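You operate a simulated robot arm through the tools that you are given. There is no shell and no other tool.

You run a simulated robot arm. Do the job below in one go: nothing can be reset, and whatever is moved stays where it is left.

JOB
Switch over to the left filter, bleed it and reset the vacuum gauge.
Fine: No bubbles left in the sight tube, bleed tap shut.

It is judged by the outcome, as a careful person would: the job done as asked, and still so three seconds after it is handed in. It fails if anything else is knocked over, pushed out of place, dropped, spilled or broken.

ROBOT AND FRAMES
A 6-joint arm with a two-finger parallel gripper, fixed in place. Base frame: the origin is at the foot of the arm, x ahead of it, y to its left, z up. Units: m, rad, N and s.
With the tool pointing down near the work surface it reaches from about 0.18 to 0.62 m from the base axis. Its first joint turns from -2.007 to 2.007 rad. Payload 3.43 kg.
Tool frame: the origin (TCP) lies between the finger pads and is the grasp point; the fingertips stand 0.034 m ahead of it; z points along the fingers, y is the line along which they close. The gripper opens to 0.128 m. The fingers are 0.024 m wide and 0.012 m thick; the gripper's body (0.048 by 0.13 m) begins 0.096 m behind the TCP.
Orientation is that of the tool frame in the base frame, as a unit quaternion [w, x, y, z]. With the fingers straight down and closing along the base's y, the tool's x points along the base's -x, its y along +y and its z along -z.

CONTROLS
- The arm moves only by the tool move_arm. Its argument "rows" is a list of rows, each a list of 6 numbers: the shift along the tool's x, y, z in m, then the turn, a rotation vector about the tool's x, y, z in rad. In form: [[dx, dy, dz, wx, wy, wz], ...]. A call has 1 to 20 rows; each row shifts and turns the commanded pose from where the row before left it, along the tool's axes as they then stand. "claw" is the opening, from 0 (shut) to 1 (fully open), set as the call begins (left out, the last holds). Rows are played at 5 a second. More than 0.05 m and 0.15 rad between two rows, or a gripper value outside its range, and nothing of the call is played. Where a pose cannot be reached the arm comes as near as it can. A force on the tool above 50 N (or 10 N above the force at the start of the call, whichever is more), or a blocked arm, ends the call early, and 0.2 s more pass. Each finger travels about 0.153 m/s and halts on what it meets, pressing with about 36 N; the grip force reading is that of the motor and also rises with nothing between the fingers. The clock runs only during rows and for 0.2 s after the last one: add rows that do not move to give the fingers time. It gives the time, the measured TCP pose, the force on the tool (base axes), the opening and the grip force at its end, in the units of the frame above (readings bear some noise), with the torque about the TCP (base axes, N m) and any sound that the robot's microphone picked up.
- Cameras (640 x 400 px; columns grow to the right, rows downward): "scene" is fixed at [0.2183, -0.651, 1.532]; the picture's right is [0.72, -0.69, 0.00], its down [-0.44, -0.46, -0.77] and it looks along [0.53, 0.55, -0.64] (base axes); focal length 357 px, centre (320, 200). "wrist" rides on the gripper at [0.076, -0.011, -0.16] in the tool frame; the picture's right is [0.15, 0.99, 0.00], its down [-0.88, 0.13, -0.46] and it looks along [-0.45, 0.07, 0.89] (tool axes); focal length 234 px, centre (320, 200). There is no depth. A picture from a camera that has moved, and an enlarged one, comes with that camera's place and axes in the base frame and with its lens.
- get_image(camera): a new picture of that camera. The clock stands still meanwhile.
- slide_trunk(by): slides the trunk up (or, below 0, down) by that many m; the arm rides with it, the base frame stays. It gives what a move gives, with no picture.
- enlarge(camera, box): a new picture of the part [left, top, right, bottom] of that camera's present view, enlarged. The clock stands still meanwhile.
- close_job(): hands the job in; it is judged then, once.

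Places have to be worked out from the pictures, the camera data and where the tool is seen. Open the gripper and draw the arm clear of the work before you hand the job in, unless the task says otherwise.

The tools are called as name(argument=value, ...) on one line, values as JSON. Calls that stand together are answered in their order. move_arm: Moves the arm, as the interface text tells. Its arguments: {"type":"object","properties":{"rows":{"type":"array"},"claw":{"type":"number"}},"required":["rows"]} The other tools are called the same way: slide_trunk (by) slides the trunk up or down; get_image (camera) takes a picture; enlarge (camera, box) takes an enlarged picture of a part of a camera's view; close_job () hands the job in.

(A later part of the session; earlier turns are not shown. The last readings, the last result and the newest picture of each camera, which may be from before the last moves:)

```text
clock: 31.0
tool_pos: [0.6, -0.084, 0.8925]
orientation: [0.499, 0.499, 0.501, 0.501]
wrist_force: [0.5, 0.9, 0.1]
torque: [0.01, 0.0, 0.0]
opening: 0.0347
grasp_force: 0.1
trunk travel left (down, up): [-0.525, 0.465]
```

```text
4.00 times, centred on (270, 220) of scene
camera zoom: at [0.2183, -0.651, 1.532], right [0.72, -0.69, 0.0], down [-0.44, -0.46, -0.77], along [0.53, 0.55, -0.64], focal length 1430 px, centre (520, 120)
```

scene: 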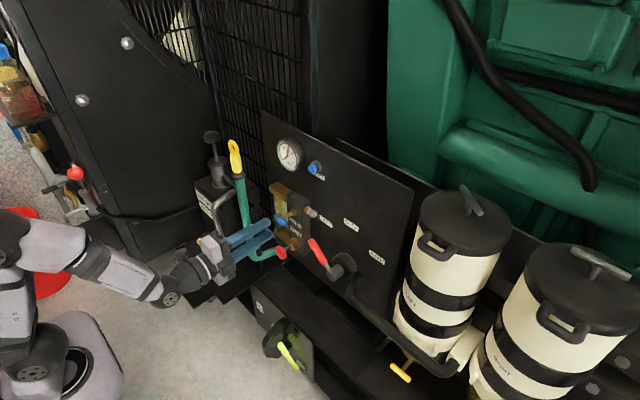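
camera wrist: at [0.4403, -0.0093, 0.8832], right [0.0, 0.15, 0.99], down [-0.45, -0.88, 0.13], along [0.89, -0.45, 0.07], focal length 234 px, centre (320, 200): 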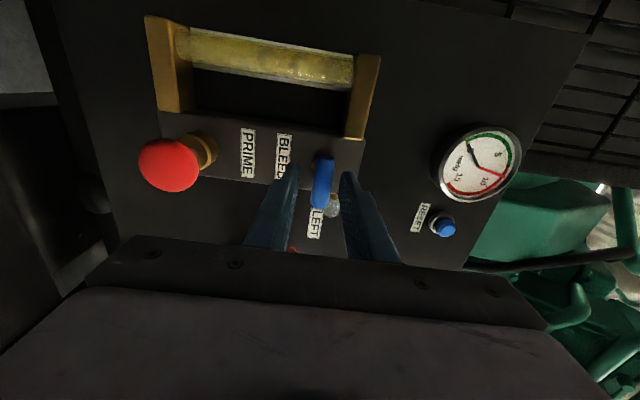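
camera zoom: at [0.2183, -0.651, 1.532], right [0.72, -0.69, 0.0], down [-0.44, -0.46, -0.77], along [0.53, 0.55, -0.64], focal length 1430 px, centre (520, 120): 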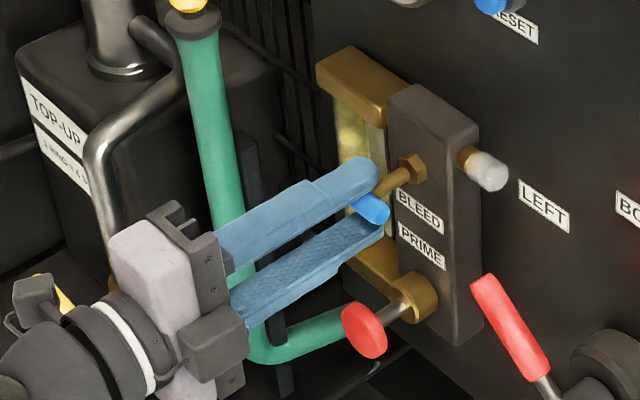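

The bar is between the finger ends in both views. I'll close on it.

move_arm(rows=[[0, 0, 0, 0, 0, 0], [0, 0, 0, 0, 0, 0], [0, 0, 0, 0, 0, 0]], claw=0.0)

```text
clock: 31.8
tool_pos: [0.5999, -0.0849, 0.8939]
orientation: [0.5, 0.498, 0.5, 0.502]
wrist_force: [6.7, -0.4, 7.9]
torque: [0.0, -0.14, 0.12]
opening: 0.0136
grasp_force: 45.1
trunk travel left (down, up): [-0.525, 0.465]
```

The bar is gripped at 13.6 mm. I'll turn it counter-clockwise (seen from the front) by about 0.5 rad and watch torque.

move_arm(rows=[[0, 0, 0, 0, 0, -0.1], [0, 0, 0, 0, 0, -0.1], [0, 0, 0, 0, 0, -0.1], [0, 0, 0, 0, 0, -0.1], [0, 0, 0, 0, 0, -0.1], [0, 0, 0, 0, 0, 0]])

get_image(camera="wrist")

```text
clock: 33.2
tool_pos: [0.5998, -0.085, 0.8964]
orientation: [0.609, 0.358, 0.609, 0.362]
wrist_force: [5.9, -2.7, 14.3]
torque: [0.01, 0.05, 0.59]
opening: 0.0139
grasp_force: 44.7
trunk travel left (down, up): [-0.525, 0.465]
```

```text
taken
camera wrist: at [0.4405, -0.024, 0.8493], right [0.0, 0.6, 0.8], down [-0.46, -0.71, 0.54], along [0.89, -0.36, 0.28], focal length 234 px, centre (320, 200)
```

wrist: 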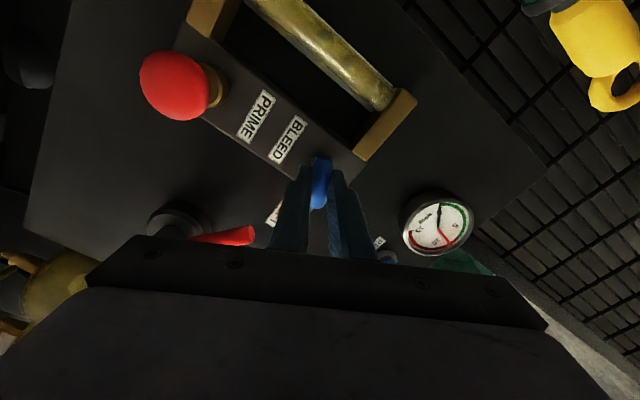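

The bar follows with almost no torque; the 14 N upward load means my axis is a few millimetres low. I'll correct upward 3 mm and continue turning in small steps.

move_arm(rows=[[-0.0014, 0.0026, 0, 0, 0, -0.1], [0, 0, 0, 0, 0, -0.1], [0, 0, 0, 0, 0, -0.1], [0, 0, 0, 0, 0, -0.1], [0, 0, 0, 0, 0, 0]])

get_image(camera="wrist")

```text
clock: 34.4
tool_pos: [0.5988, -0.0853, 0.8954]
orientation: [0.667, 0.231, 0.669, 0.233]
wrist_force: [1.7, -1.2, 0.4]
torque: [0.0, -0.55, -0.47]
opening: 0.0137
grasp_force: 45.4
trunk travel left (down, up): [-0.525, 0.465]
```

```text
taken
camera wrist: at [0.4401, -0.0468, 0.8305], right [0.0, 0.87, 0.5], down [-0.45, -0.45, 0.77], along [0.89, -0.22, 0.39], focal length 234 px, centre (320, 200)
```

wrist: 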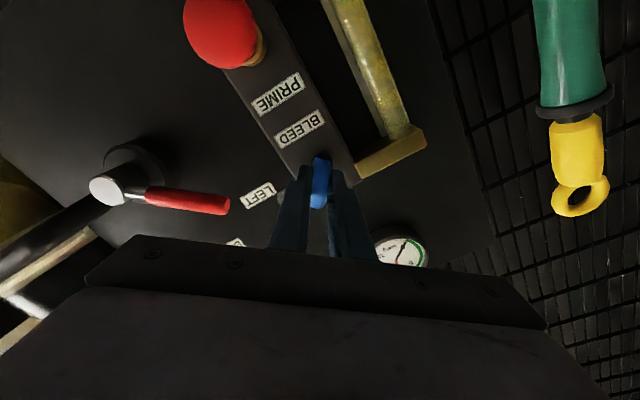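

The load is gone and the bar has turned 0.9 rad. I'll continue toward a quarter turn.

move_arm(rows=[[0, 0, 0, 0, 0, -0.1], [0, 0, 0, 0, 0, -0.1], [0, 0, 0, 0, 0, -0.1], [0, 0, 0, 0, 0, -0.1], [0, 0, 0, 0, 0, 0]])

get_image(camera="wrist")

```text
clock: 35.6
tool_pos: [0.5995, -0.0849, 0.8945]
orientation: [0.699, 0.093, 0.702, 0.096]
wrist_force: [-7.4, -1.5, -5.4]
torque: [-0.06, 0.71, 0.15]
opening: 0.0135
grasp_force: 45.3
trunk travel left (down, up): [-0.525, 0.465]
```

```text
taken
camera wrist: at [0.4402, -0.0757, 0.8209], right [0.0, 0.99, 0.12], down [-0.45, -0.11, 0.89], along [0.89, -0.05, 0.45], focal length 234 px, centre (320, 200)
```

wrist: 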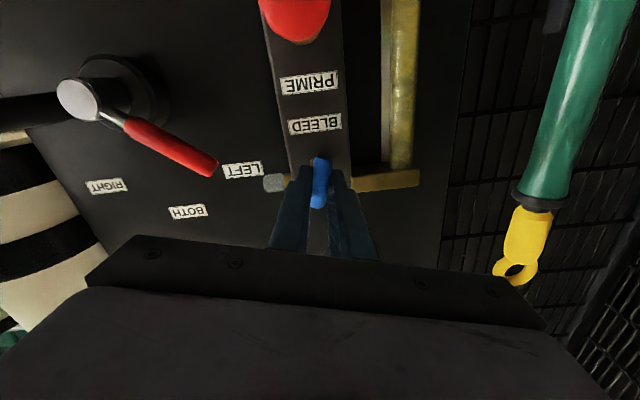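

There is still no stop, with about 0.27 rad left to a full quarter turn. I'll finish it in small steps.

move_arm(rows=[[0, 0, 0, 0, 0, -0.09], [0, 0, 0, 0, 0, -0.09], [0, 0, 0, 0, 0, -0.09], [0, 0, 0, 0, 0, 0]])

get_image(camera="wrist")

enlarge(camera="wrist", box=[280, 0, 440, 200])

```text
clock: 36.6
tool_pos: [0.6007, -0.0865, 0.8968]
orientation: [0.706, -0.001, 0.709, 0.001]
wrist_force: [-10.2, -0.6, -13.2]
torque: [0.0, -0.02, -0.02]
opening: 0.0138
grasp_force: 45.1
trunk travel left (down, up): [-0.525, 0.465]
```

```text
taken
camera wrist: at [0.4402, -0.0964, 0.8212], right [0.0, 0.99, -0.15], down [-0.45, 0.13, 0.88], along [0.89, 0.07, 0.45], focal length 234 px, centre (320, 200)
```

wrist: 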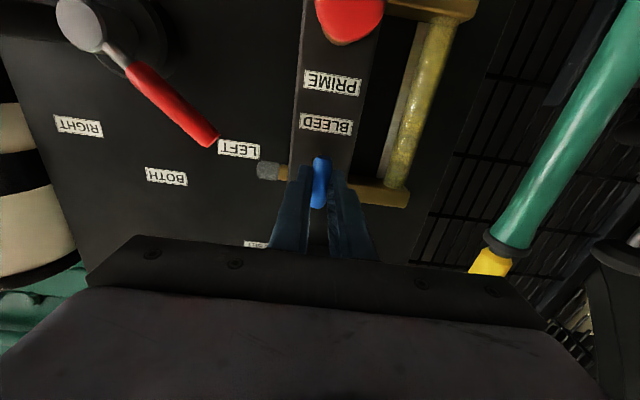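

```text
2.00 times, centred on (360, 100) of wrist
camera zoom: at [0.4402, -0.0964, 0.8212], right [0.0, 0.99, -0.15], down [-0.45, 0.13, 0.88], along [0.89, 0.07, 0.45], focal length 468 px, centre (240, 400)
```

zoom: 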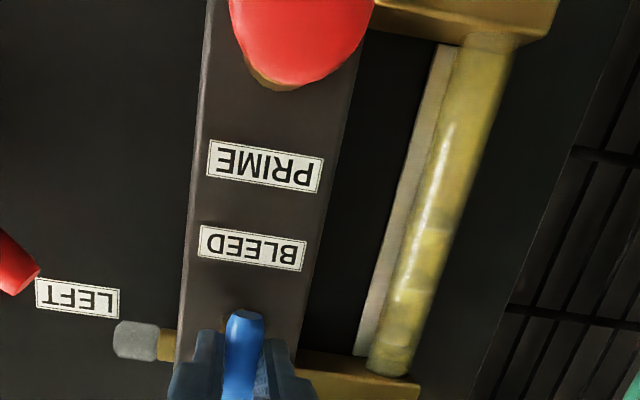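

The bar now stands vertical, a quarter turn counter-clockwise. I'll release it and draw straight back to see that it stays and what the tube does.

move_arm(rows=[[0, 0, 0, 0, 0, 0], [0, 0, 0, 0, 0, 0], [0, 0, -0.025, 0, 0, 0], [0, 0, -0.028, 0, 0, 0], [0, 0, 0, 0, 0, 0]], claw=0.3)

get_image(camera="wrist")

enlarge(camera="scene", box=[230, 170, 350, 270])

```text
clock: 37.8
tool_pos: [0.5455, -0.0851, 0.8966]
orientation: [0.707, -0.001, 0.707, 0.001]
wrist_force: [0.0, 0.1, 0.8]
torque: [0.01, -0.02, -0.02]
opening: 0.0382
grasp_force: 0.1
trunk travel left (down, up): [-0.525, 0.465]
```

```text
taken
camera wrist: at [0.3876, -0.0963, 0.8216], right [0.0, 0.99, -0.15], down [-0.46, 0.13, 0.88], along [0.89, 0.07, 0.45], focal length 234 px, centre (320, 200)
```

wrist: 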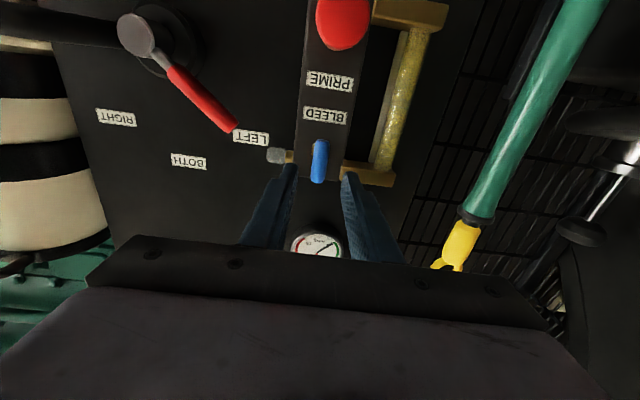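

```text
4.00 times, centred on (290, 220) of scene
camera zoom: at [0.2183, -0.651, 1.532], right [0.72, -0.69, 0.0], down [-0.44, -0.46, -0.77], along [0.53, 0.55, -0.64], focal length 1430 px, centre (440, 120)
```

zoom: 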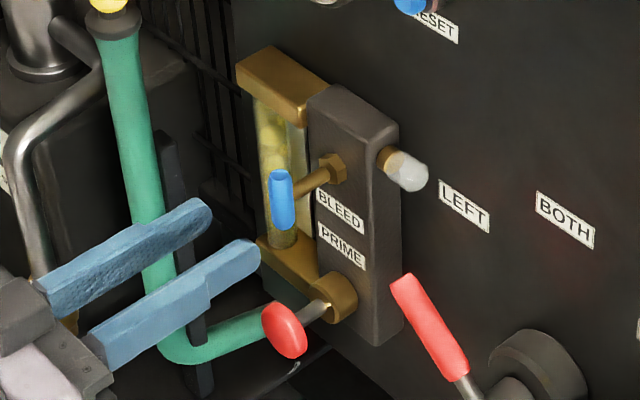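

The bar stays vertical and bubbles sit in the upper tube. I'll shut the fingers and lower the trunk 0.12 m to bring them in front of the PRIME knob.

move_arm(rows=[[0, 0, 0, 0, 0, 0], [0, 0, 0, 0, 0, 0]], claw=0.0)

slide_trunk(by=-0.121)

get_image(camera="wrist")

enlarge(camera="scene", box=[230, 170, 350, 270])

```text
clock: 38.4
tool_pos: [0.5479, -0.0853, 0.8943]
orientation: [0.707, -0.001, 0.707, 0.001]
wrist_force: [0.4, 0.1, 0.0]
torque: [-0.02, 0.0, 0.02]
opening: 0.0
grasp_force: 33.0
trunk travel left (down, up): [-0.525, 0.465]
```

```text
clock: 39.9
tool_pos: [0.5483, -0.0852, 0.7759]
orientation: [0.707, -0.002, 0.708, 0.001]
wrist_force: [-0.5, -0.1, -0.3]
torque: [0.0, 0.01, -0.03]
opening: 0.0003
grasp_force: 33.1
trunk travel left (down, up): [-0.404, 0.586]
```

```text
taken
camera wrist: at [0.388, -0.0963, 0.7006], right [0.0, 0.99, -0.15], down [-0.46, 0.13, 0.88], along [0.89, 0.07, 0.45], focal length 234 px, centre (320, 200)
```

wrist: 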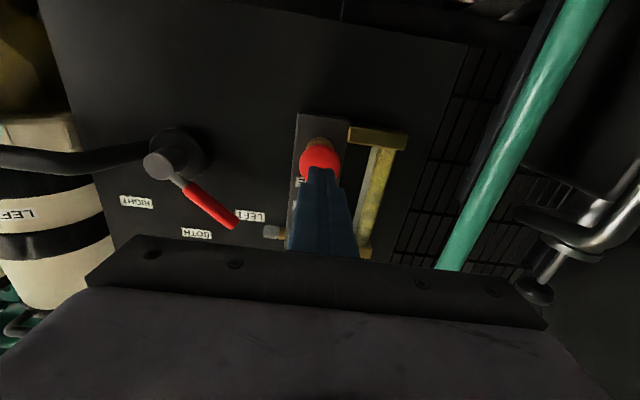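

```text
4.00 times, centred on (290, 220) of scene
camera zoom: at [0.2183, -0.651, 1.532], right [0.72, -0.69, 0.0], down [-0.44, -0.46, -0.77], along [0.53, 0.55, -0.64], focal length 1430 px, centre (440, 120)
```

zoom: 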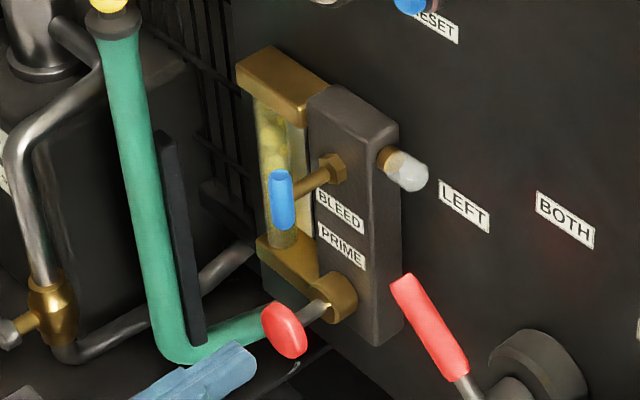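

The knob is straight ahead on the tool axis. I'll push it in gradually and watch the force.

move_arm(rows=[[0, 0, 0.008, 0, 0, 0], [0, 0, 0.008, 0, 0, 0], [0, 0, 0.006, 0, 0, 0], [0, 0, 0.006, 0, 0, 0], [0, 0, 0.006, 0, 0, 0], [0, 0, 0, 0, 0, 0]])

get_image(camera="wrist")

enlarge(camera="scene", box=[230, 170, 350, 270])

```text
clock: 41.3
tool_pos: [0.5812, -0.0839, 0.775]
orientation: [0.707, -0.001, 0.707, 0.001]
wrist_force: [-4.9, -1.6, -0.9]
torque: [0.01, -0.02, -0.03]
opening: 0.0002
grasp_force: 33.1
trunk travel left (down, up): [-0.404, 0.586]
```

```text
taken
camera wrist: at [0.4214, -0.0961, 0.7003], right [0.0, 0.99, -0.15], down [-0.46, 0.13, 0.88], along [0.89, 0.07, 0.45], focal length 234 px, centre (320, 200)
```

wrist: 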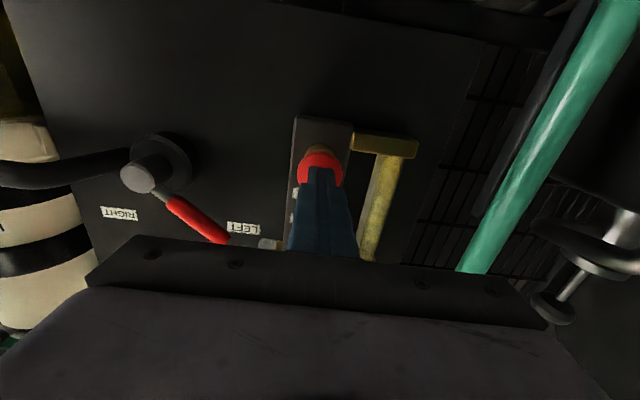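

```text
4.00 times, centred on (290, 220) of scene
camera zoom: at [0.2183, -0.651, 1.532], right [0.72, -0.69, 0.0], down [-0.44, -0.46, -0.77], along [0.53, 0.55, -0.64], focal length 1430 px, centre (440, 120)
```

zoom: 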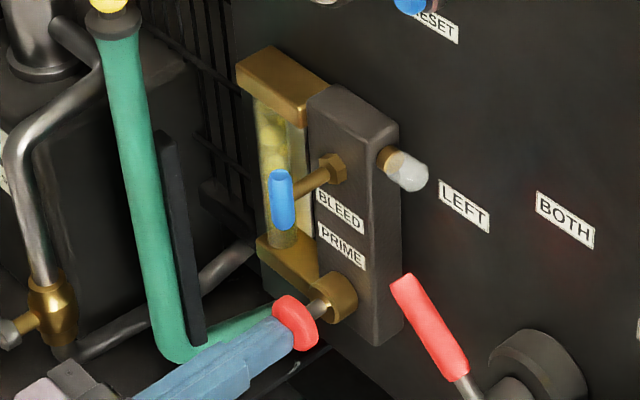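

The fingers are in contact, with a light 5 N spring force and the knob moving in. I'll continue the stroke.

move_arm(rows=[[0, 0, 0.006, 0, 0, 0], [0, 0, 0.006, 0, 0, 0], [0, 0, 0.005, 0, 0, 0], [0, 0, 0, 0, 0, 0]])

enlarge(camera="scene", box=[230, 170, 350, 270])

enlarge(camera="wrist", box=[280, 100, 440, 270])

```text
clock: 42.2
tool_pos: [0.5923, -0.0856, 0.7757]
orientation: [0.707, 0.0, 0.708, 0.0]
wrist_force: [-38.0, 1.6, 5.6]
torque: [-0.12, -0.23, 0.05]
opening: 0.0
grasp_force: 33.5
trunk travel left (down, up): [-0.404, 0.586]
stopped in row 4: the force on the tool passed its limit at 51 N (the readings are from after the stop); the commanded pose is now the measured one
```

```text
4.00 times, centred on (290, 220) of scene
camera zoom: at [0.2183, -0.651, 1.532], right [0.72, -0.69, 0.0], down [-0.44, -0.46, -0.77], along [0.53, 0.55, -0.64], focal length 1430 px, centre (440, 120)
```

zoom: 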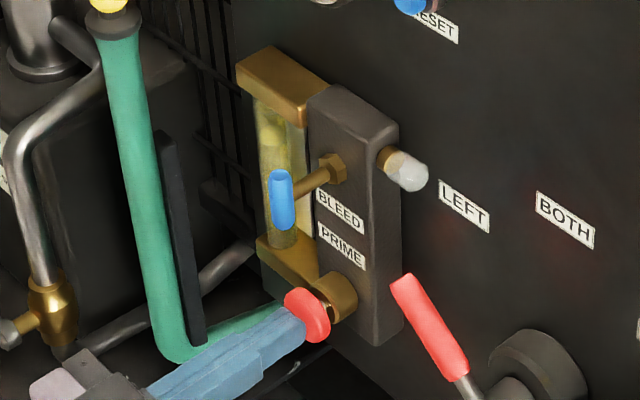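

```text
2.35 times, centred on (360, 185) of wrist
camera zoom: at [0.4327, -0.0959, 0.7007], right [0.0, 0.99, -0.15], down [-0.45, 0.13, 0.88], along [0.89, 0.07, 0.45], focal length 551 px, centre (226, 235)
```

zoom: 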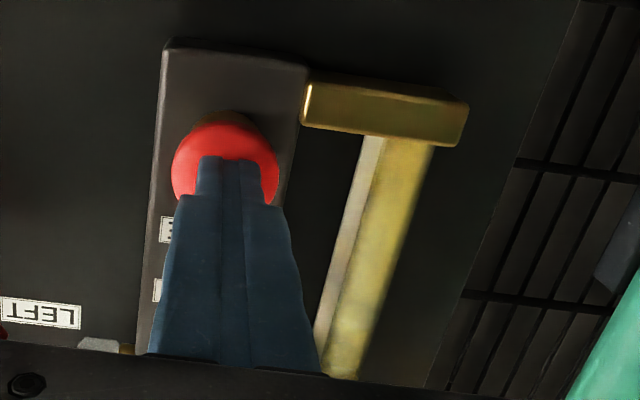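

The knob bottomed out at TCP x of about 0.592, so that is one full stroke. I'll back off to let it return, checking the tube after.

move_arm(rows=[[0, 0, -0.012, 0, 0, 0], [0, 0, -0.012, 0, 0, 0], [0, 0, -0.01, 0, 0, 0], [0, 0, 0, 0, 0, 0]])

enlarge(camera="scene", box=[230, 170, 350, 270])

enlarge(camera="wrist", box=[280, 100, 440, 270])

enlarge(camera="scene", box=[275, 180, 315, 240])

```text
clock: 43.2
tool_pos: [0.5618, -0.0841, 0.7717]
orientation: [0.704, -0.001, 0.71, 0.002]
wrist_force: [0.5, 0.0, 0.4]
torque: [-0.02, 0.0, -0.02]
opening: 0.0
grasp_force: 33.0
trunk travel left (down, up): [-0.404, 0.586]
```

```text
4.00 times, centred on (290, 220) of scene
camera zoom: at [0.2183, -0.651, 1.532], right [0.72, -0.69, 0.0], down [-0.44, -0.46, -0.77], along [0.53, 0.55, -0.64], focal length 1430 px, centre (440, 120)
```

zoom: 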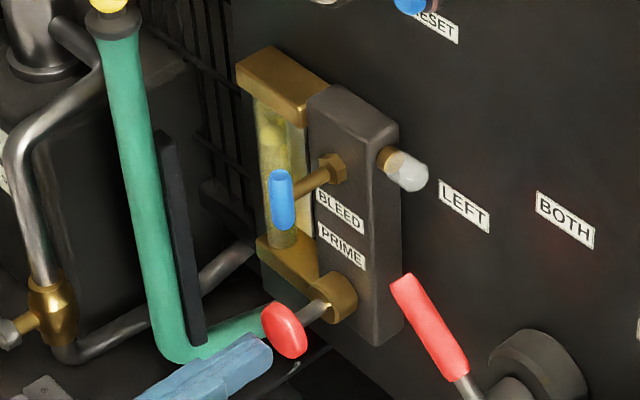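

```text
2.35 times, centred on (360, 185) of wrist
camera zoom: at [0.4018, -0.0959, 0.699], right [0.0, 0.99, -0.15], down [-0.45, 0.13, 0.88], along [0.89, 0.07, 0.44], focal length 551 px, centre (226, 235)
```

zoom: 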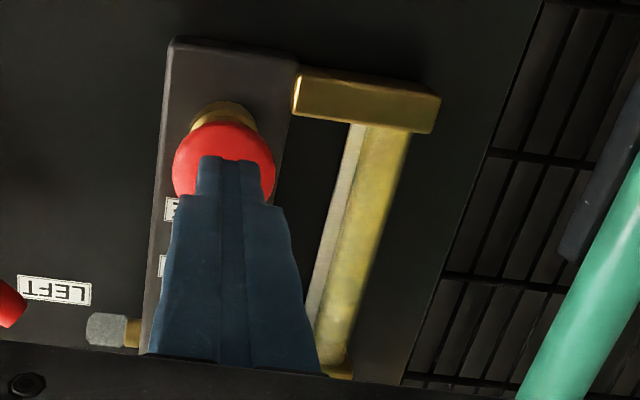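

```text
6.67 times, centred on (295, 210) of scene
camera zoom: at [0.2183, -0.651, 1.532], right [0.72, -0.69, 0.0], down [-0.44, -0.46, -0.77], along [0.53, 0.55, -0.64], focal length 2383 px, centre (487, 133)
```

zoom: 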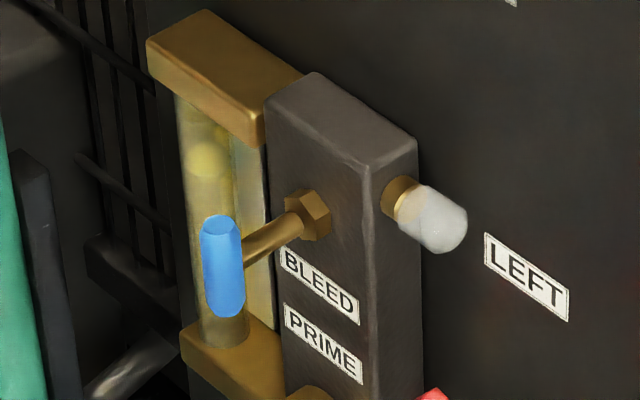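

The knob sprang back and the bubble column has shrunk, so the pumping works. I'll give another stroke, stopping just before the hard end, and return.

move_arm(rows=[[-0.004, 0, 0.006, 0, -0.009, 0], [0, 0, 0.008, 0, 0, 0], [0, 0, 0.007, 0, 0, 0], [0, 0, 0.007, 0, 0, 0], [0, 0, 0.001, 0, 0, 0], [0, 0, -0.008, 0, 0, 0], [0, 0, -0.012, 0, 0, 0], [0, 0, -0.009, 0, 0, 0], [0, 0, 0, 0, 0, 0]])

enlarge(camera="scene", box=[275, 180, 315, 240])

enlarge(camera="wrist", box=[320, 120, 420, 270])

```text
clock: 45.2
tool_pos: [0.5625, -0.0845, 0.7761]
orientation: [0.707, -0.001, 0.707, 0.001]
wrist_force: [0.2, 0.1, 0.4]
torque: [0.0, 0.01, -0.01]
opening: 0.0001
grasp_force: 33.1
trunk travel left (down, up): [-0.404, 0.586]
```

```text
6.67 times, centred on (295, 210) of scene
camera zoom: at [0.2183, -0.651, 1.532], right [0.72, -0.69, 0.0], down [-0.44, -0.46, -0.77], along [0.53, 0.55, -0.64], focal length 2383 px, centre (487, 133)
```

zoom: 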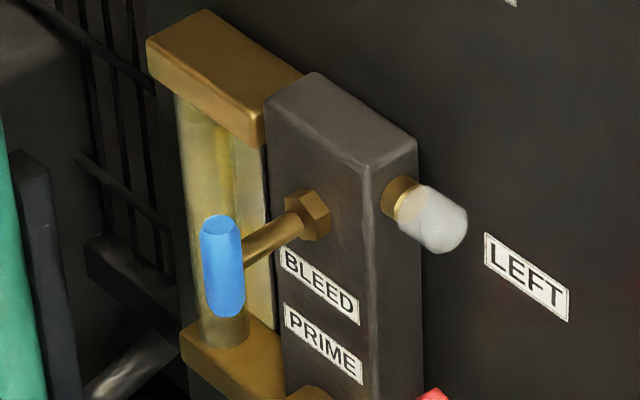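

```text
2.67 times, centred on (370, 195) of wrist
camera zoom: at [0.4035, -0.096, 0.7015], right [0.0, 0.99, -0.15], down [-0.46, 0.13, 0.88], along [0.89, 0.07, 0.45], focal length 624 px, centre (187, 213)
```

zoom: 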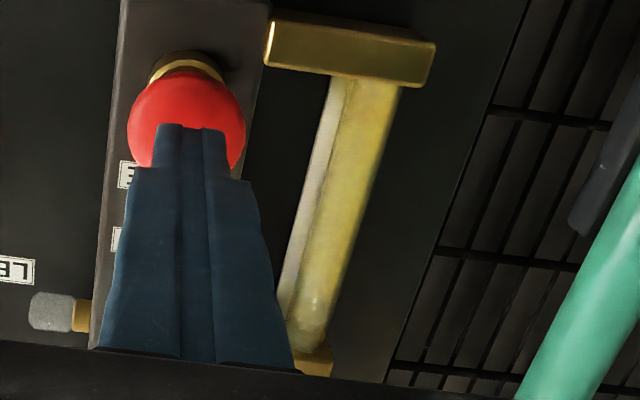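

The scene view looks clear, but the wrist view hints at a small bubble near the tube's top. I'll do one more stroke and look again.

move_arm(rows=[[0, 0, 0.006, 0, 0, 0], [0, 0, 0.008, 0, 0, 0], [0, 0, 0.007, 0, 0, 0], [0, 0, 0.007, 0, 0, 0], [0, 0, 0, 0, 0, 0], [0, 0, -0.008, 0, 0, 0], [0, 0, -0.012, 0, 0, 0], [0, 0, -0.01, 0, 0, 0], [0, 0, 0, 0, 0, 0]])

enlarge(camera="scene", box=[275, 180, 315, 240])

enlarge(camera="wrist", box=[320, 120, 420, 270])

```text
clock: 47.2
tool_pos: [0.5603, -0.0847, 0.7758]
orientation: [0.708, -0.001, 0.706, 0.001]
wrist_force: [0.6, 0.2, 0.3]
torque: [0.01, 0.01, -0.03]
opening: 0.0
grasp_force: 33.1
trunk travel left (down, up): [-0.404, 0.586]
```

```text
6.67 times, centred on (295, 210) of scene
camera zoom: at [0.2183, -0.651, 1.532], right [0.72, -0.69, 0.0], down [-0.44, -0.46, -0.77], along [0.53, 0.55, -0.64], focal length 2383 px, centre (487, 133)
```

zoom: 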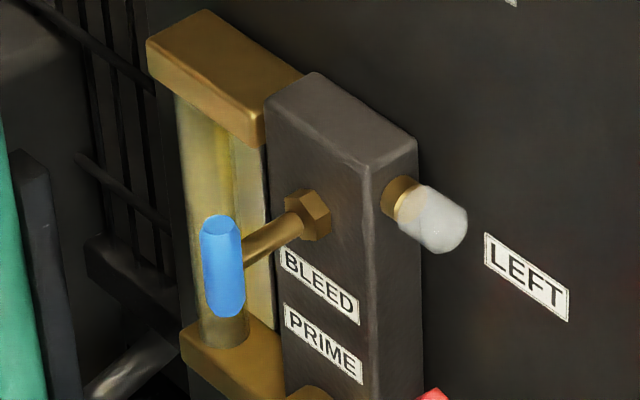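

```text
2.67 times, centred on (370, 195) of wrist
camera zoom: at [0.4012, -0.0961, 0.701], right [0.0, 0.99, -0.15], down [-0.46, 0.13, 0.88], along [0.89, 0.07, 0.45], focal length 624 px, centre (187, 213)
```

zoom: 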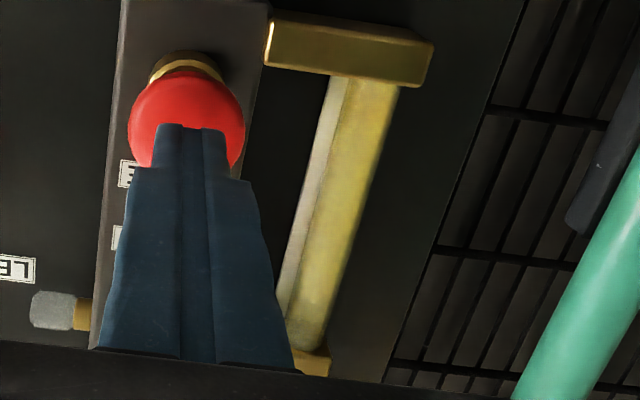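

The tube now appears clear. I'll back off, raise the trunk to tap height and inspect the tube closely before shutting the tap.

move_arm(rows=[[0, 0, -0.012, 0, 0, 0], [0, 0, 0, 0, 0, 0]])

slide_trunk(by=0.121)

move_arm(rows=[[0, 0, 0, 0, 0, 0], [0, 0, 0, 0, 0, 0]], claw=0.3)

get_image(camera="wrist")

enlarge(camera="wrist", box=[290, 0, 450, 200])

enlarge(camera="wrist", box=[350, 100, 430, 200])

enlarge(camera="scene", box=[230, 170, 350, 270])

```text
clock: 47.8
tool_pos: [0.5474, -0.0849, 0.7755]
orientation: [0.708, 0.0, 0.707, 0.0]
wrist_force: [0.0, -0.3, -0.4]
torque: [-0.03, 0.0, 0.01]
opening: 0.0
grasp_force: 32.7
trunk travel left (down, up): [-0.404, 0.586]
```

```text
clock: 49.3
tool_pos: [0.5489, -0.0846, 0.8962]
orientation: [0.707, -0.001, 0.707, 0.001]
wrist_force: [0.7, -0.9, -0.2]
torque: [-0.01, 0.02, 0.03]
opening: 0.0
grasp_force: 33.4
trunk travel left (down, up): [-0.525, 0.465]
```

```text
clock: 49.9
tool_pos: [0.5483, -0.0852, 0.8969]
orientation: [0.708, -0.001, 0.706, 0.002]
wrist_force: [-1.0, 0.0, -0.2]
torque: [-0.02, 0.0, 0.04]
opening: 0.0383
grasp_force: 0.2
trunk travel left (down, up): [-0.525, 0.465]
```

```text
taken
camera wrist: at [0.389, -0.0956, 0.8219], right [0.0, 0.99, -0.15], down [-0.46, 0.13, 0.88], along [0.89, 0.07, 0.45], focal length 234 px, centre (320, 200)
```

wrist: 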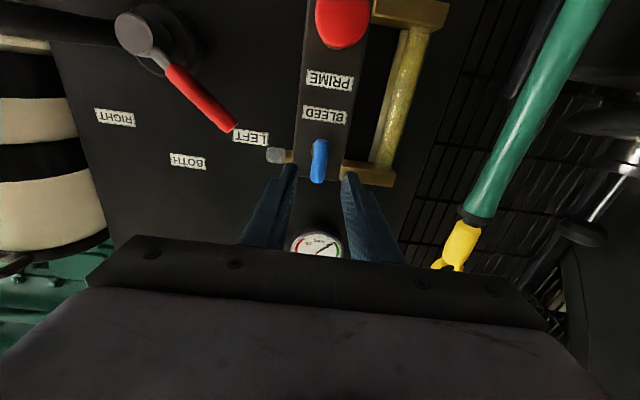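

```text
2.00 times, centred on (370, 100) of wrist
camera zoom: at [0.389, -0.0956, 0.8219], right [0.0, 0.99, -0.15], down [-0.46, 0.13, 0.88], along [0.89, 0.07, 0.45], focal length 468 px, centre (220, 400)
```

zoom: 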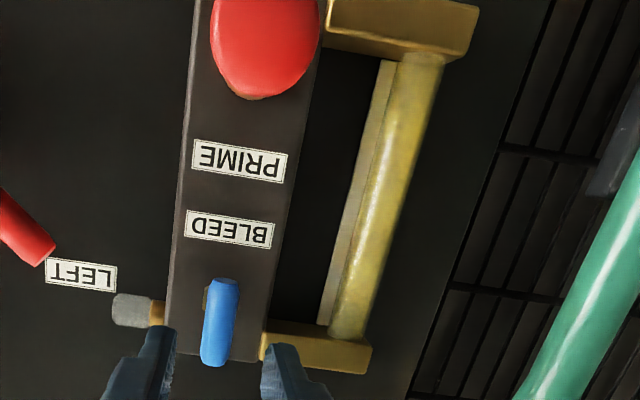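

```text
4.00 times, centred on (390, 150) of wrist
camera zoom: at [0.389, -0.0956, 0.8219], right [0.0, 0.99, -0.15], down [-0.46, 0.13, 0.88], along [0.89, 0.07, 0.45], focal length 937 px, centre (40, 400)
```

zoom: 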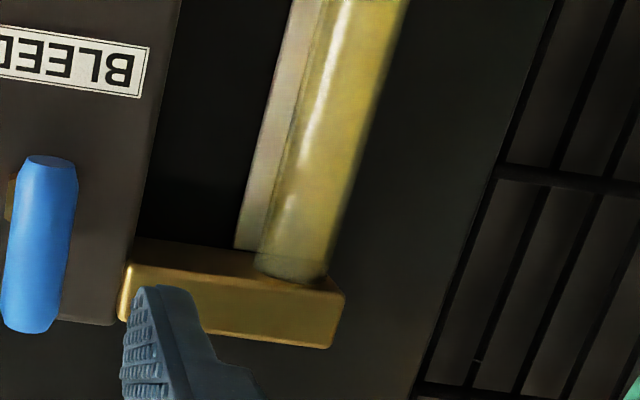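

```text
4.00 times, centred on (290, 220) of scene
camera zoom: at [0.2183, -0.651, 1.532], right [0.72, -0.69, 0.0], down [-0.44, -0.46, -0.77], along [0.53, 0.55, -0.64], focal length 1430 px, centre (440, 120)
```

zoom: 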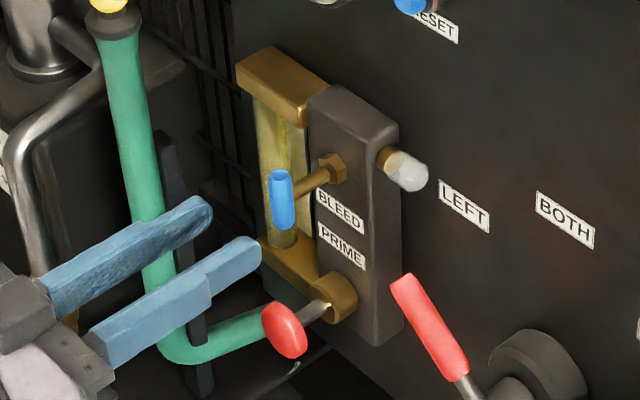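

The tube shows a clear column with only a highlight. I'll advance on the now vertical bar to regrip it.

move_arm(rows=[[0, 0, 0.018, 0, 0, 0], [0.001, 0, 0.018, 0, 0, 0], [0, 0, 0.0155, 0, 0, 0], [0, 0, 0, 0, 0, 0]])

get_image(camera="wrist")

```text
clock: 50.9
tool_pos: [0.6002, -0.084, 0.8971]
orientation: [0.707, 0.0, 0.707, 0.0]
wrist_force: [-0.4, -0.7, 0.3]
torque: [-0.03, 0.0, -0.01]
opening: 0.0383
grasp_force: 0.0
trunk travel left (down, up): [-0.525, 0.465]
```

```text
taken
camera wrist: at [0.4407, -0.0955, 0.821], right [0.0, 0.99, -0.15], down [-0.46, 0.13, 0.88], along [0.89, 0.07, 0.45], focal length 234 px, centre (320, 200)
```

wrist: 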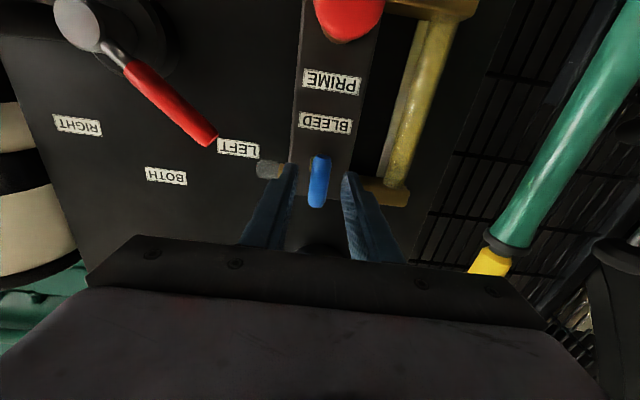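

The bar is centred between the pads. I'll close and turn clockwise back toward shut.

move_arm(rows=[[0, 0, 0, 0, 0, 0], [0, 0, 0, 0, 0, 0], [0, 0, 0, 0, 0, 0]], claw=0.0)

move_arm(rows=[[0, 0, 0, 0, 0, 0.1], [0, 0, 0, 0, 0, 0.1], [0, 0, 0, 0, 0, 0.1], [0, 0, 0, 0, 0, 0.1], [0, 0, 0, 0, 0, 0.1], [0, 0, 0, 0, 0, 0]])

```text
clock: 51.7
tool_pos: [0.6007, -0.0842, 0.8963]
orientation: [0.707, -0.001, 0.707, 0.002]
wrist_force: [1.8, -2.5, 0.8]
torque: [-0.02, 0.32, -0.1]
opening: 0.0136
grasp_force: 44.6
trunk travel left (down, up): [-0.525, 0.465]
```

```text
clock: 53.1
tool_pos: [0.5998, -0.0865, 0.8954]
orientation: [0.685, 0.174, 0.685, 0.176]
wrist_force: [-0.3, -4.5, 0.0]
torque: [-0.01, -0.51, -0.4]
opening: 0.0139
grasp_force: 44.8
trunk travel left (down, up): [-0.525, 0.465]
```

The tap turns freely and is a third of the way back. I'll continue.

move_arm(rows=[[0, 0, 0, 0, 0, 0.1], [0, 0, 0, 0, 0, 0.1], [0, 0, 0, 0, 0, 0.1], [0, 0, 0, 0, 0, 0.1], [0, 0, 0, 0, 0, 0.1], [0, 0, 0, 0, 0, 0]])

get_image(camera="wrist")

```text
clock: 54.5
tool_pos: [0.6003, -0.0863, 0.8951]
orientation: [0.619, 0.339, 0.62, 0.341]
wrist_force: [2.2, -7.6, -1.8]
torque: [0.01, -0.47, -0.98]
opening: 0.0139
grasp_force: 45.3
trunk travel left (down, up): [-0.525, 0.465]
```

```text
taken
camera wrist: at [0.4405, -0.0274, 0.8464], right [0.0, 0.66, 0.76], down [-0.45, -0.67, 0.58], along [0.89, -0.34, 0.3], focal length 234 px, centre (320, 200)
```

wrist: 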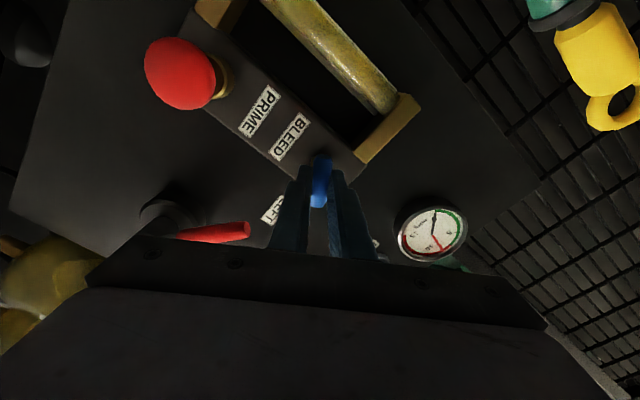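

About 0.57 rad remains to the original horizontal position. I'll finish it, with a slight extra to seat it at the stop.

move_arm(rows=[[0, 0, 0, 0, 0, 0.1], [0, 0, 0, 0, 0, 0.1], [0, 0, 0, 0, 0, 0.1], [0, 0, 0, 0, 0, 0.1], [0, 0, 0, 0, 0, 0.1], [0, 0, 0, 0, 0, 0.08], [0, 0, 0, 0, 0, 0]])

get_image(camera="wrist")

enlarge(camera="wrist", box=[140, 0, 400, 140])

```text
clock: 56.1
tool_pos: [0.5994, -0.0865, 0.8956]
orientation: [0.497, 0.502, 0.497, 0.504]
wrist_force: [0.7, -13.1, -3.8]
torque: [-0.51, 0.08, -0.38]
opening: 0.0137
grasp_force: 45.4
trunk travel left (down, up): [-0.525, 0.465]
```

```text
taken
camera wrist: at [0.4404, -0.0095, 0.8861], right [0.0, 0.13, 0.99], down [-0.45, -0.88, 0.12], along [0.89, -0.45, 0.06], focal length 234 px, centre (320, 200)
```

wrist: 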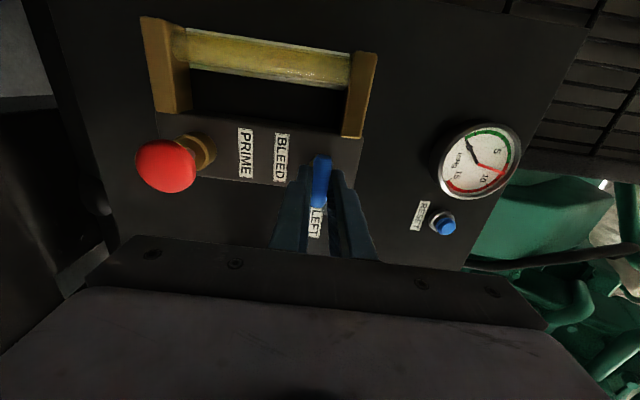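

```text
2.46 times, centred on (270, 70) of wrist
camera zoom: at [0.4404, -0.0095, 0.8861], right [0.0, 0.13, 0.99], down [-0.45, -0.88, 0.12], along [0.89, -0.45, 0.06], focal length 576 px, centre (443, 520)
```

zoom: 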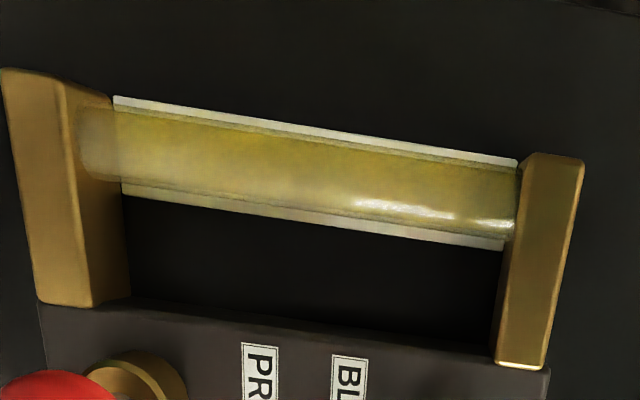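

The torque rose to 0.5 N·m at the end, so the tap is seated at its shut stop, and the tube is clear of bubbles. I'll release and back straight out.

move_arm(rows=[[0, 0, 0, 0, 0, 0], [0, 0, 0, 0, 0, 0], [0, 0, -0.024, 0, 0, 0], [0, 0, -0.024, 0, 0, 0], [0, 0, 0, 0, 0, 0]], claw=0.27)

get_image(camera="wrist")

enlarge(camera="scene", box=[230, 130, 350, 270])

enlarge(camera="wrist", box=[180, 20, 380, 140])

```text
clock: 57.3
tool_pos: [0.5521, -0.0831, 0.8959]
orientation: [0.497, 0.501, 0.498, 0.504]
wrist_force: [0.7, -0.6, 0.1]
torque: [0.0, 0.01, -0.01]
opening: 0.0345
grasp_force: 0.3
trunk travel left (down, up): [-0.525, 0.465]
```

```text
taken
camera wrist: at [0.3925, -0.0078, 0.8864], right [0.0, 0.14, 0.99], down [-0.45, -0.88, 0.12], along [0.89, -0.45, 0.06], focal length 234 px, centre (320, 200)
```

wrist: 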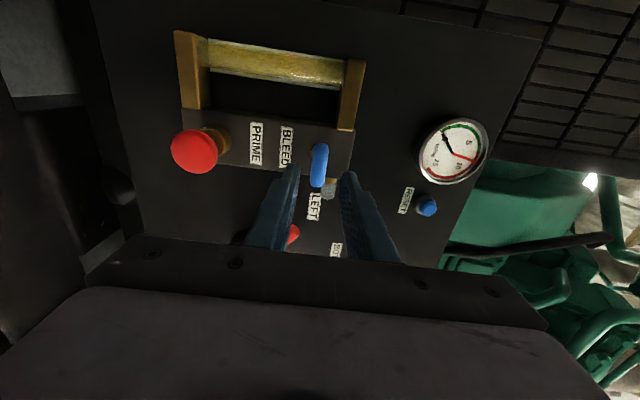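

```text
2.86 times, centred on (290, 200) of scene
camera zoom: at [0.2183, -0.651, 1.532], right [0.72, -0.69, 0.0], down [-0.44, -0.46, -0.77], along [0.53, 0.55, -0.64], focal length 1021 px, centre (406, 200)
```

zoom: 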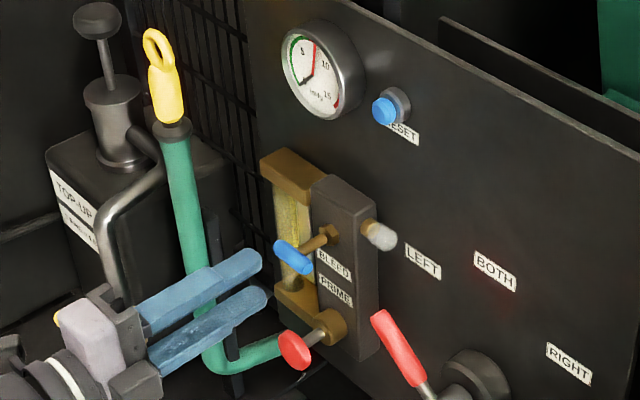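

```text
3.20 times, centred on (280, 80) of wrist
camera zoom: at [0.3925, -0.0078, 0.8864], right [0.0, 0.14, 0.99], down [-0.45, -0.88, 0.12], along [0.89, -0.45, 0.06], focal length 749 px, centre (448, 584)
```

zoom: 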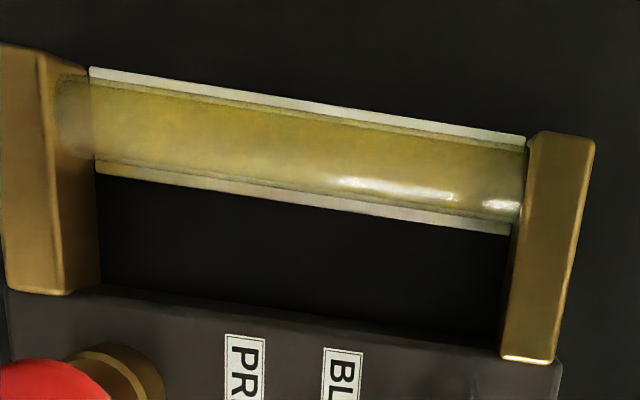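

The tap bar is horizontal (shut) and the tube is clear. For the gauge I'll shut the fingers, raise the trunk 0.162 m to RESET height and move right to y -0.147.

move_arm(rows=[[-0.03, 0, 0, 0, 0, 0], [-0.034, 0, 0, 0, 0, 0], [0, 0, 0, 0, 0, 0]], claw=0.0)

slide_trunk(by=0.162)

get_image(camera="wrist")

get_image(camera="scene")

```text
clock: 58.1
tool_pos: [0.5515, -0.1482, 0.8956]
orientation: [0.496, 0.502, 0.498, 0.503]
wrist_force: [0.0, -0.1, -0.3]
torque: [0.04, 0.04, 0.03]
opening: 0.0003
grasp_force: 33.4
trunk travel left (down, up): [-0.525, 0.465]
```

```text
clock: 60.0
tool_pos: [0.5525, -0.1483, 1.0562]
orientation: [0.496, 0.502, 0.498, 0.504]
wrist_force: [0.0, 1.0, 0.4]
torque: [0.01, 0.0, 0.04]
opening: 0.0001
grasp_force: 33.2
trunk travel left (down, up): [-0.687, 0.303]
```

```text
taken
camera wrist: at [0.3932, -0.072, 1.0475], right [0.0, 0.14, 0.99], down [-0.45, -0.88, 0.12], along [0.89, -0.45, 0.06], focal length 234 px, centre (320, 200)
```

wrist: 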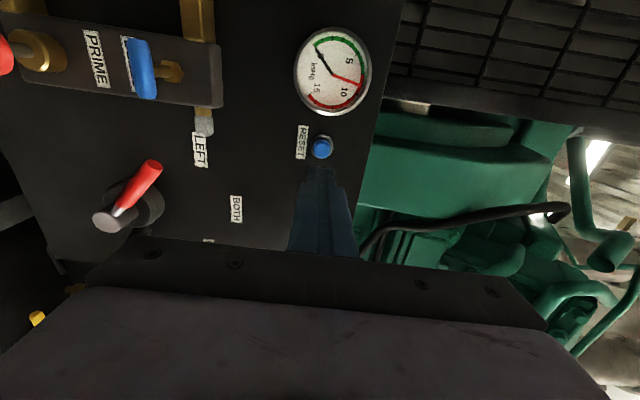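

```text
taken
```

scene: 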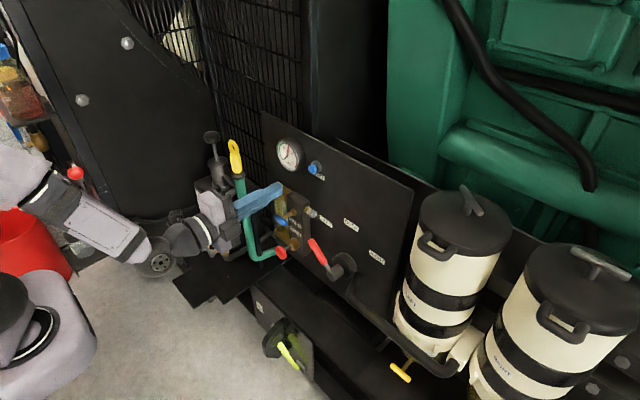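

The button is on the tool axis within a few millimetres. I'll trim 3 mm left and 2 mm up and advance to just short of it.

move_arm(rows=[[0.003, 0.002, 0.03, 0, 0, 0], [0, 0, 0.03, 0, 0, 0], [0, 0, 0.02, 0, 0, 0], [0, 0, 0, 0, 0, 0]])

get_image(camera="wrist")

enlarge(camera="scene", box=[250, 120, 370, 210])

```text
clock: 61.0
tool_pos: [0.6318, -0.1447, 1.0595]
orientation: [0.497, 0.502, 0.498, 0.503]
wrist_force: [-0.1, 0.1, -0.3]
torque: [0.04, 0.02, 0.0]
opening: 0.0
grasp_force: 32.6
trunk travel left (down, up): [-0.687, 0.303]
```

```text
taken
camera wrist: at [0.4729, -0.069, 1.05], right [0.0, 0.14, 0.99], down [-0.45, -0.88, 0.12], along [0.89, -0.45, 0.06], focal length 234 px, centre (320, 200)
```

wrist: 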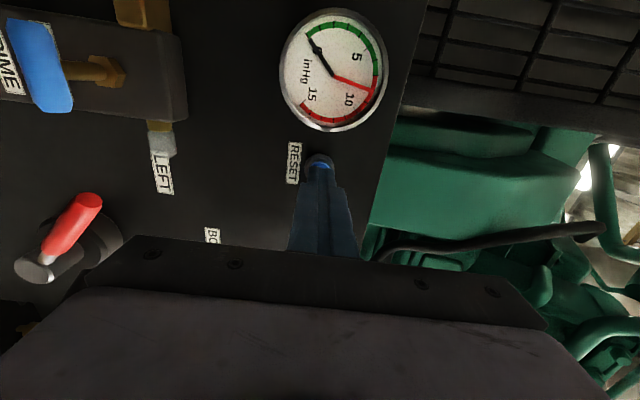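

```text
4.44 times, centred on (310, 165) of scene
camera zoom: at [0.2183, -0.651, 1.532], right [0.72, -0.69, 0.0], down [-0.44, -0.46, -0.77], along [0.53, 0.55, -0.64], focal length 1589 px, centre (364, 356)
```

zoom: 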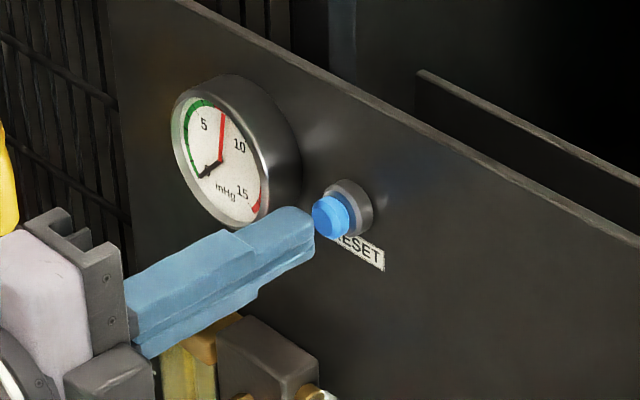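

The fingertips are right in front of the button. I'll press in 4 mm steps.

move_arm(rows=[[0, 0, 0.006, 0, 0, 0], [0, 0, 0.004, 0, 0, 0], [0, 0, 0.004, 0, 0, 0], [0, 0, 0.003, 0, 0, 0], [0, 0, 0.003, 0, 0, 0], [0, 0, 0, 0, 0, 0]])

enlarge(camera="wrist", box=[260, 0, 400, 200])

enlarge(camera="scene", box=[250, 120, 370, 210])

```text
clock: 62.4
tool_pos: [0.6498, -0.145, 1.0588]
orientation: [0.497, 0.502, 0.498, 0.503]
wrist_force: [-16.8, 0.3, -4.0]
torque: [-0.09, 0.13, -0.05]
opening: 0.0
grasp_force: 33.1
trunk travel left (down, up): [-0.687, 0.303]
heard: click
```

```text
2.00 times, centred on (330, 100) of wrist
camera zoom: at [0.4905, -0.0691, 1.05], right [0.0, 0.14, 0.99], down [-0.45, -0.88, 0.12], along [0.89, -0.45, 0.06], focal length 468 px, centre (300, 400)
```

zoom: 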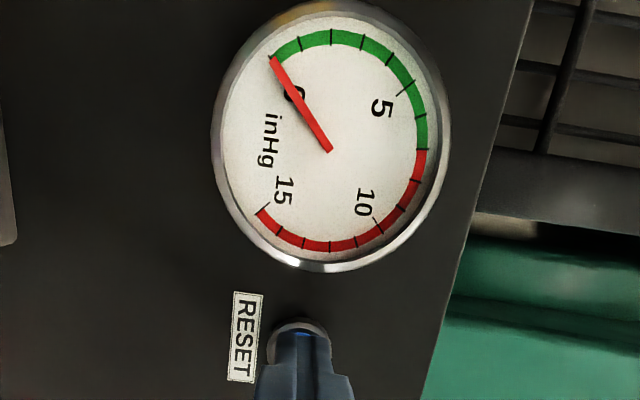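

```text
4.44 times, centred on (310, 165) of scene
camera zoom: at [0.2183, -0.651, 1.532], right [0.72, -0.69, 0.0], down [-0.44, -0.46, -0.77], along [0.53, 0.55, -0.64], focal length 1589 px, centre (364, 356)
```

zoom: 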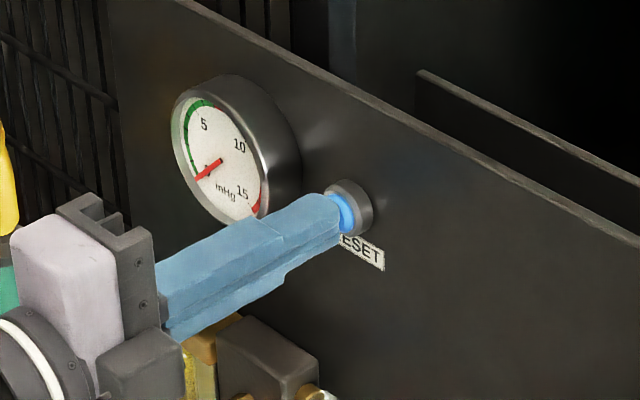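

A click was heard and the red telltale dropped to zero. I'll back straight off the button, move clear, open the gripper, and inspect everything.

move_arm(rows=[[0, 0, -0.02, 0, 0, 0], [0, 0, -0.03, 0, 0, 0], [0, 0, -0.03, 0, 0, 0], [-0.03, 0, -0.02, 0, 0, 0], [-0.035, 0, -0.02, 0, 0, 0], [-0.035, 0, -0.02, 0, 0, 0], [-0.035, 0, -0.02, 0, 0, 0], [0, 0, 0, 0, 0, 0]])

get_image(camera="wrist")

get_image(camera="scene")

```text
clock: 64.2
tool_pos: [0.4917, -0.2811, 1.057]
orientation: [0.497, 0.501, 0.499, 0.503]
wrist_force: [0.0, 0.9, -0.3]
torque: [0.0, -0.04, -0.02]
opening: 0.0
grasp_force: 33.0
trunk travel left (down, up): [-0.687, 0.303]
```

```text
taken
camera wrist: at [0.332, -0.2054, 1.0485], right [0.0, 0.14, 0.99], down [-0.45, -0.88, 0.12], along [0.89, -0.45, 0.06], focal length 234 px, centre (320, 200)
```

wrist: 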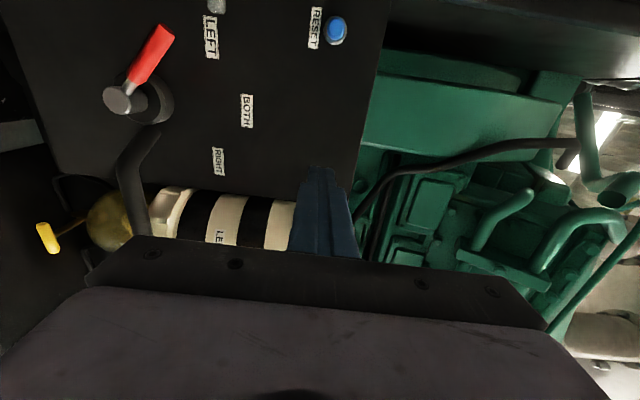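

```text
taken
```

scene: 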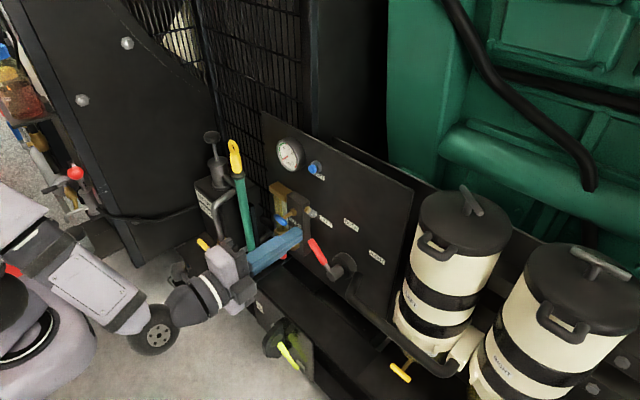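

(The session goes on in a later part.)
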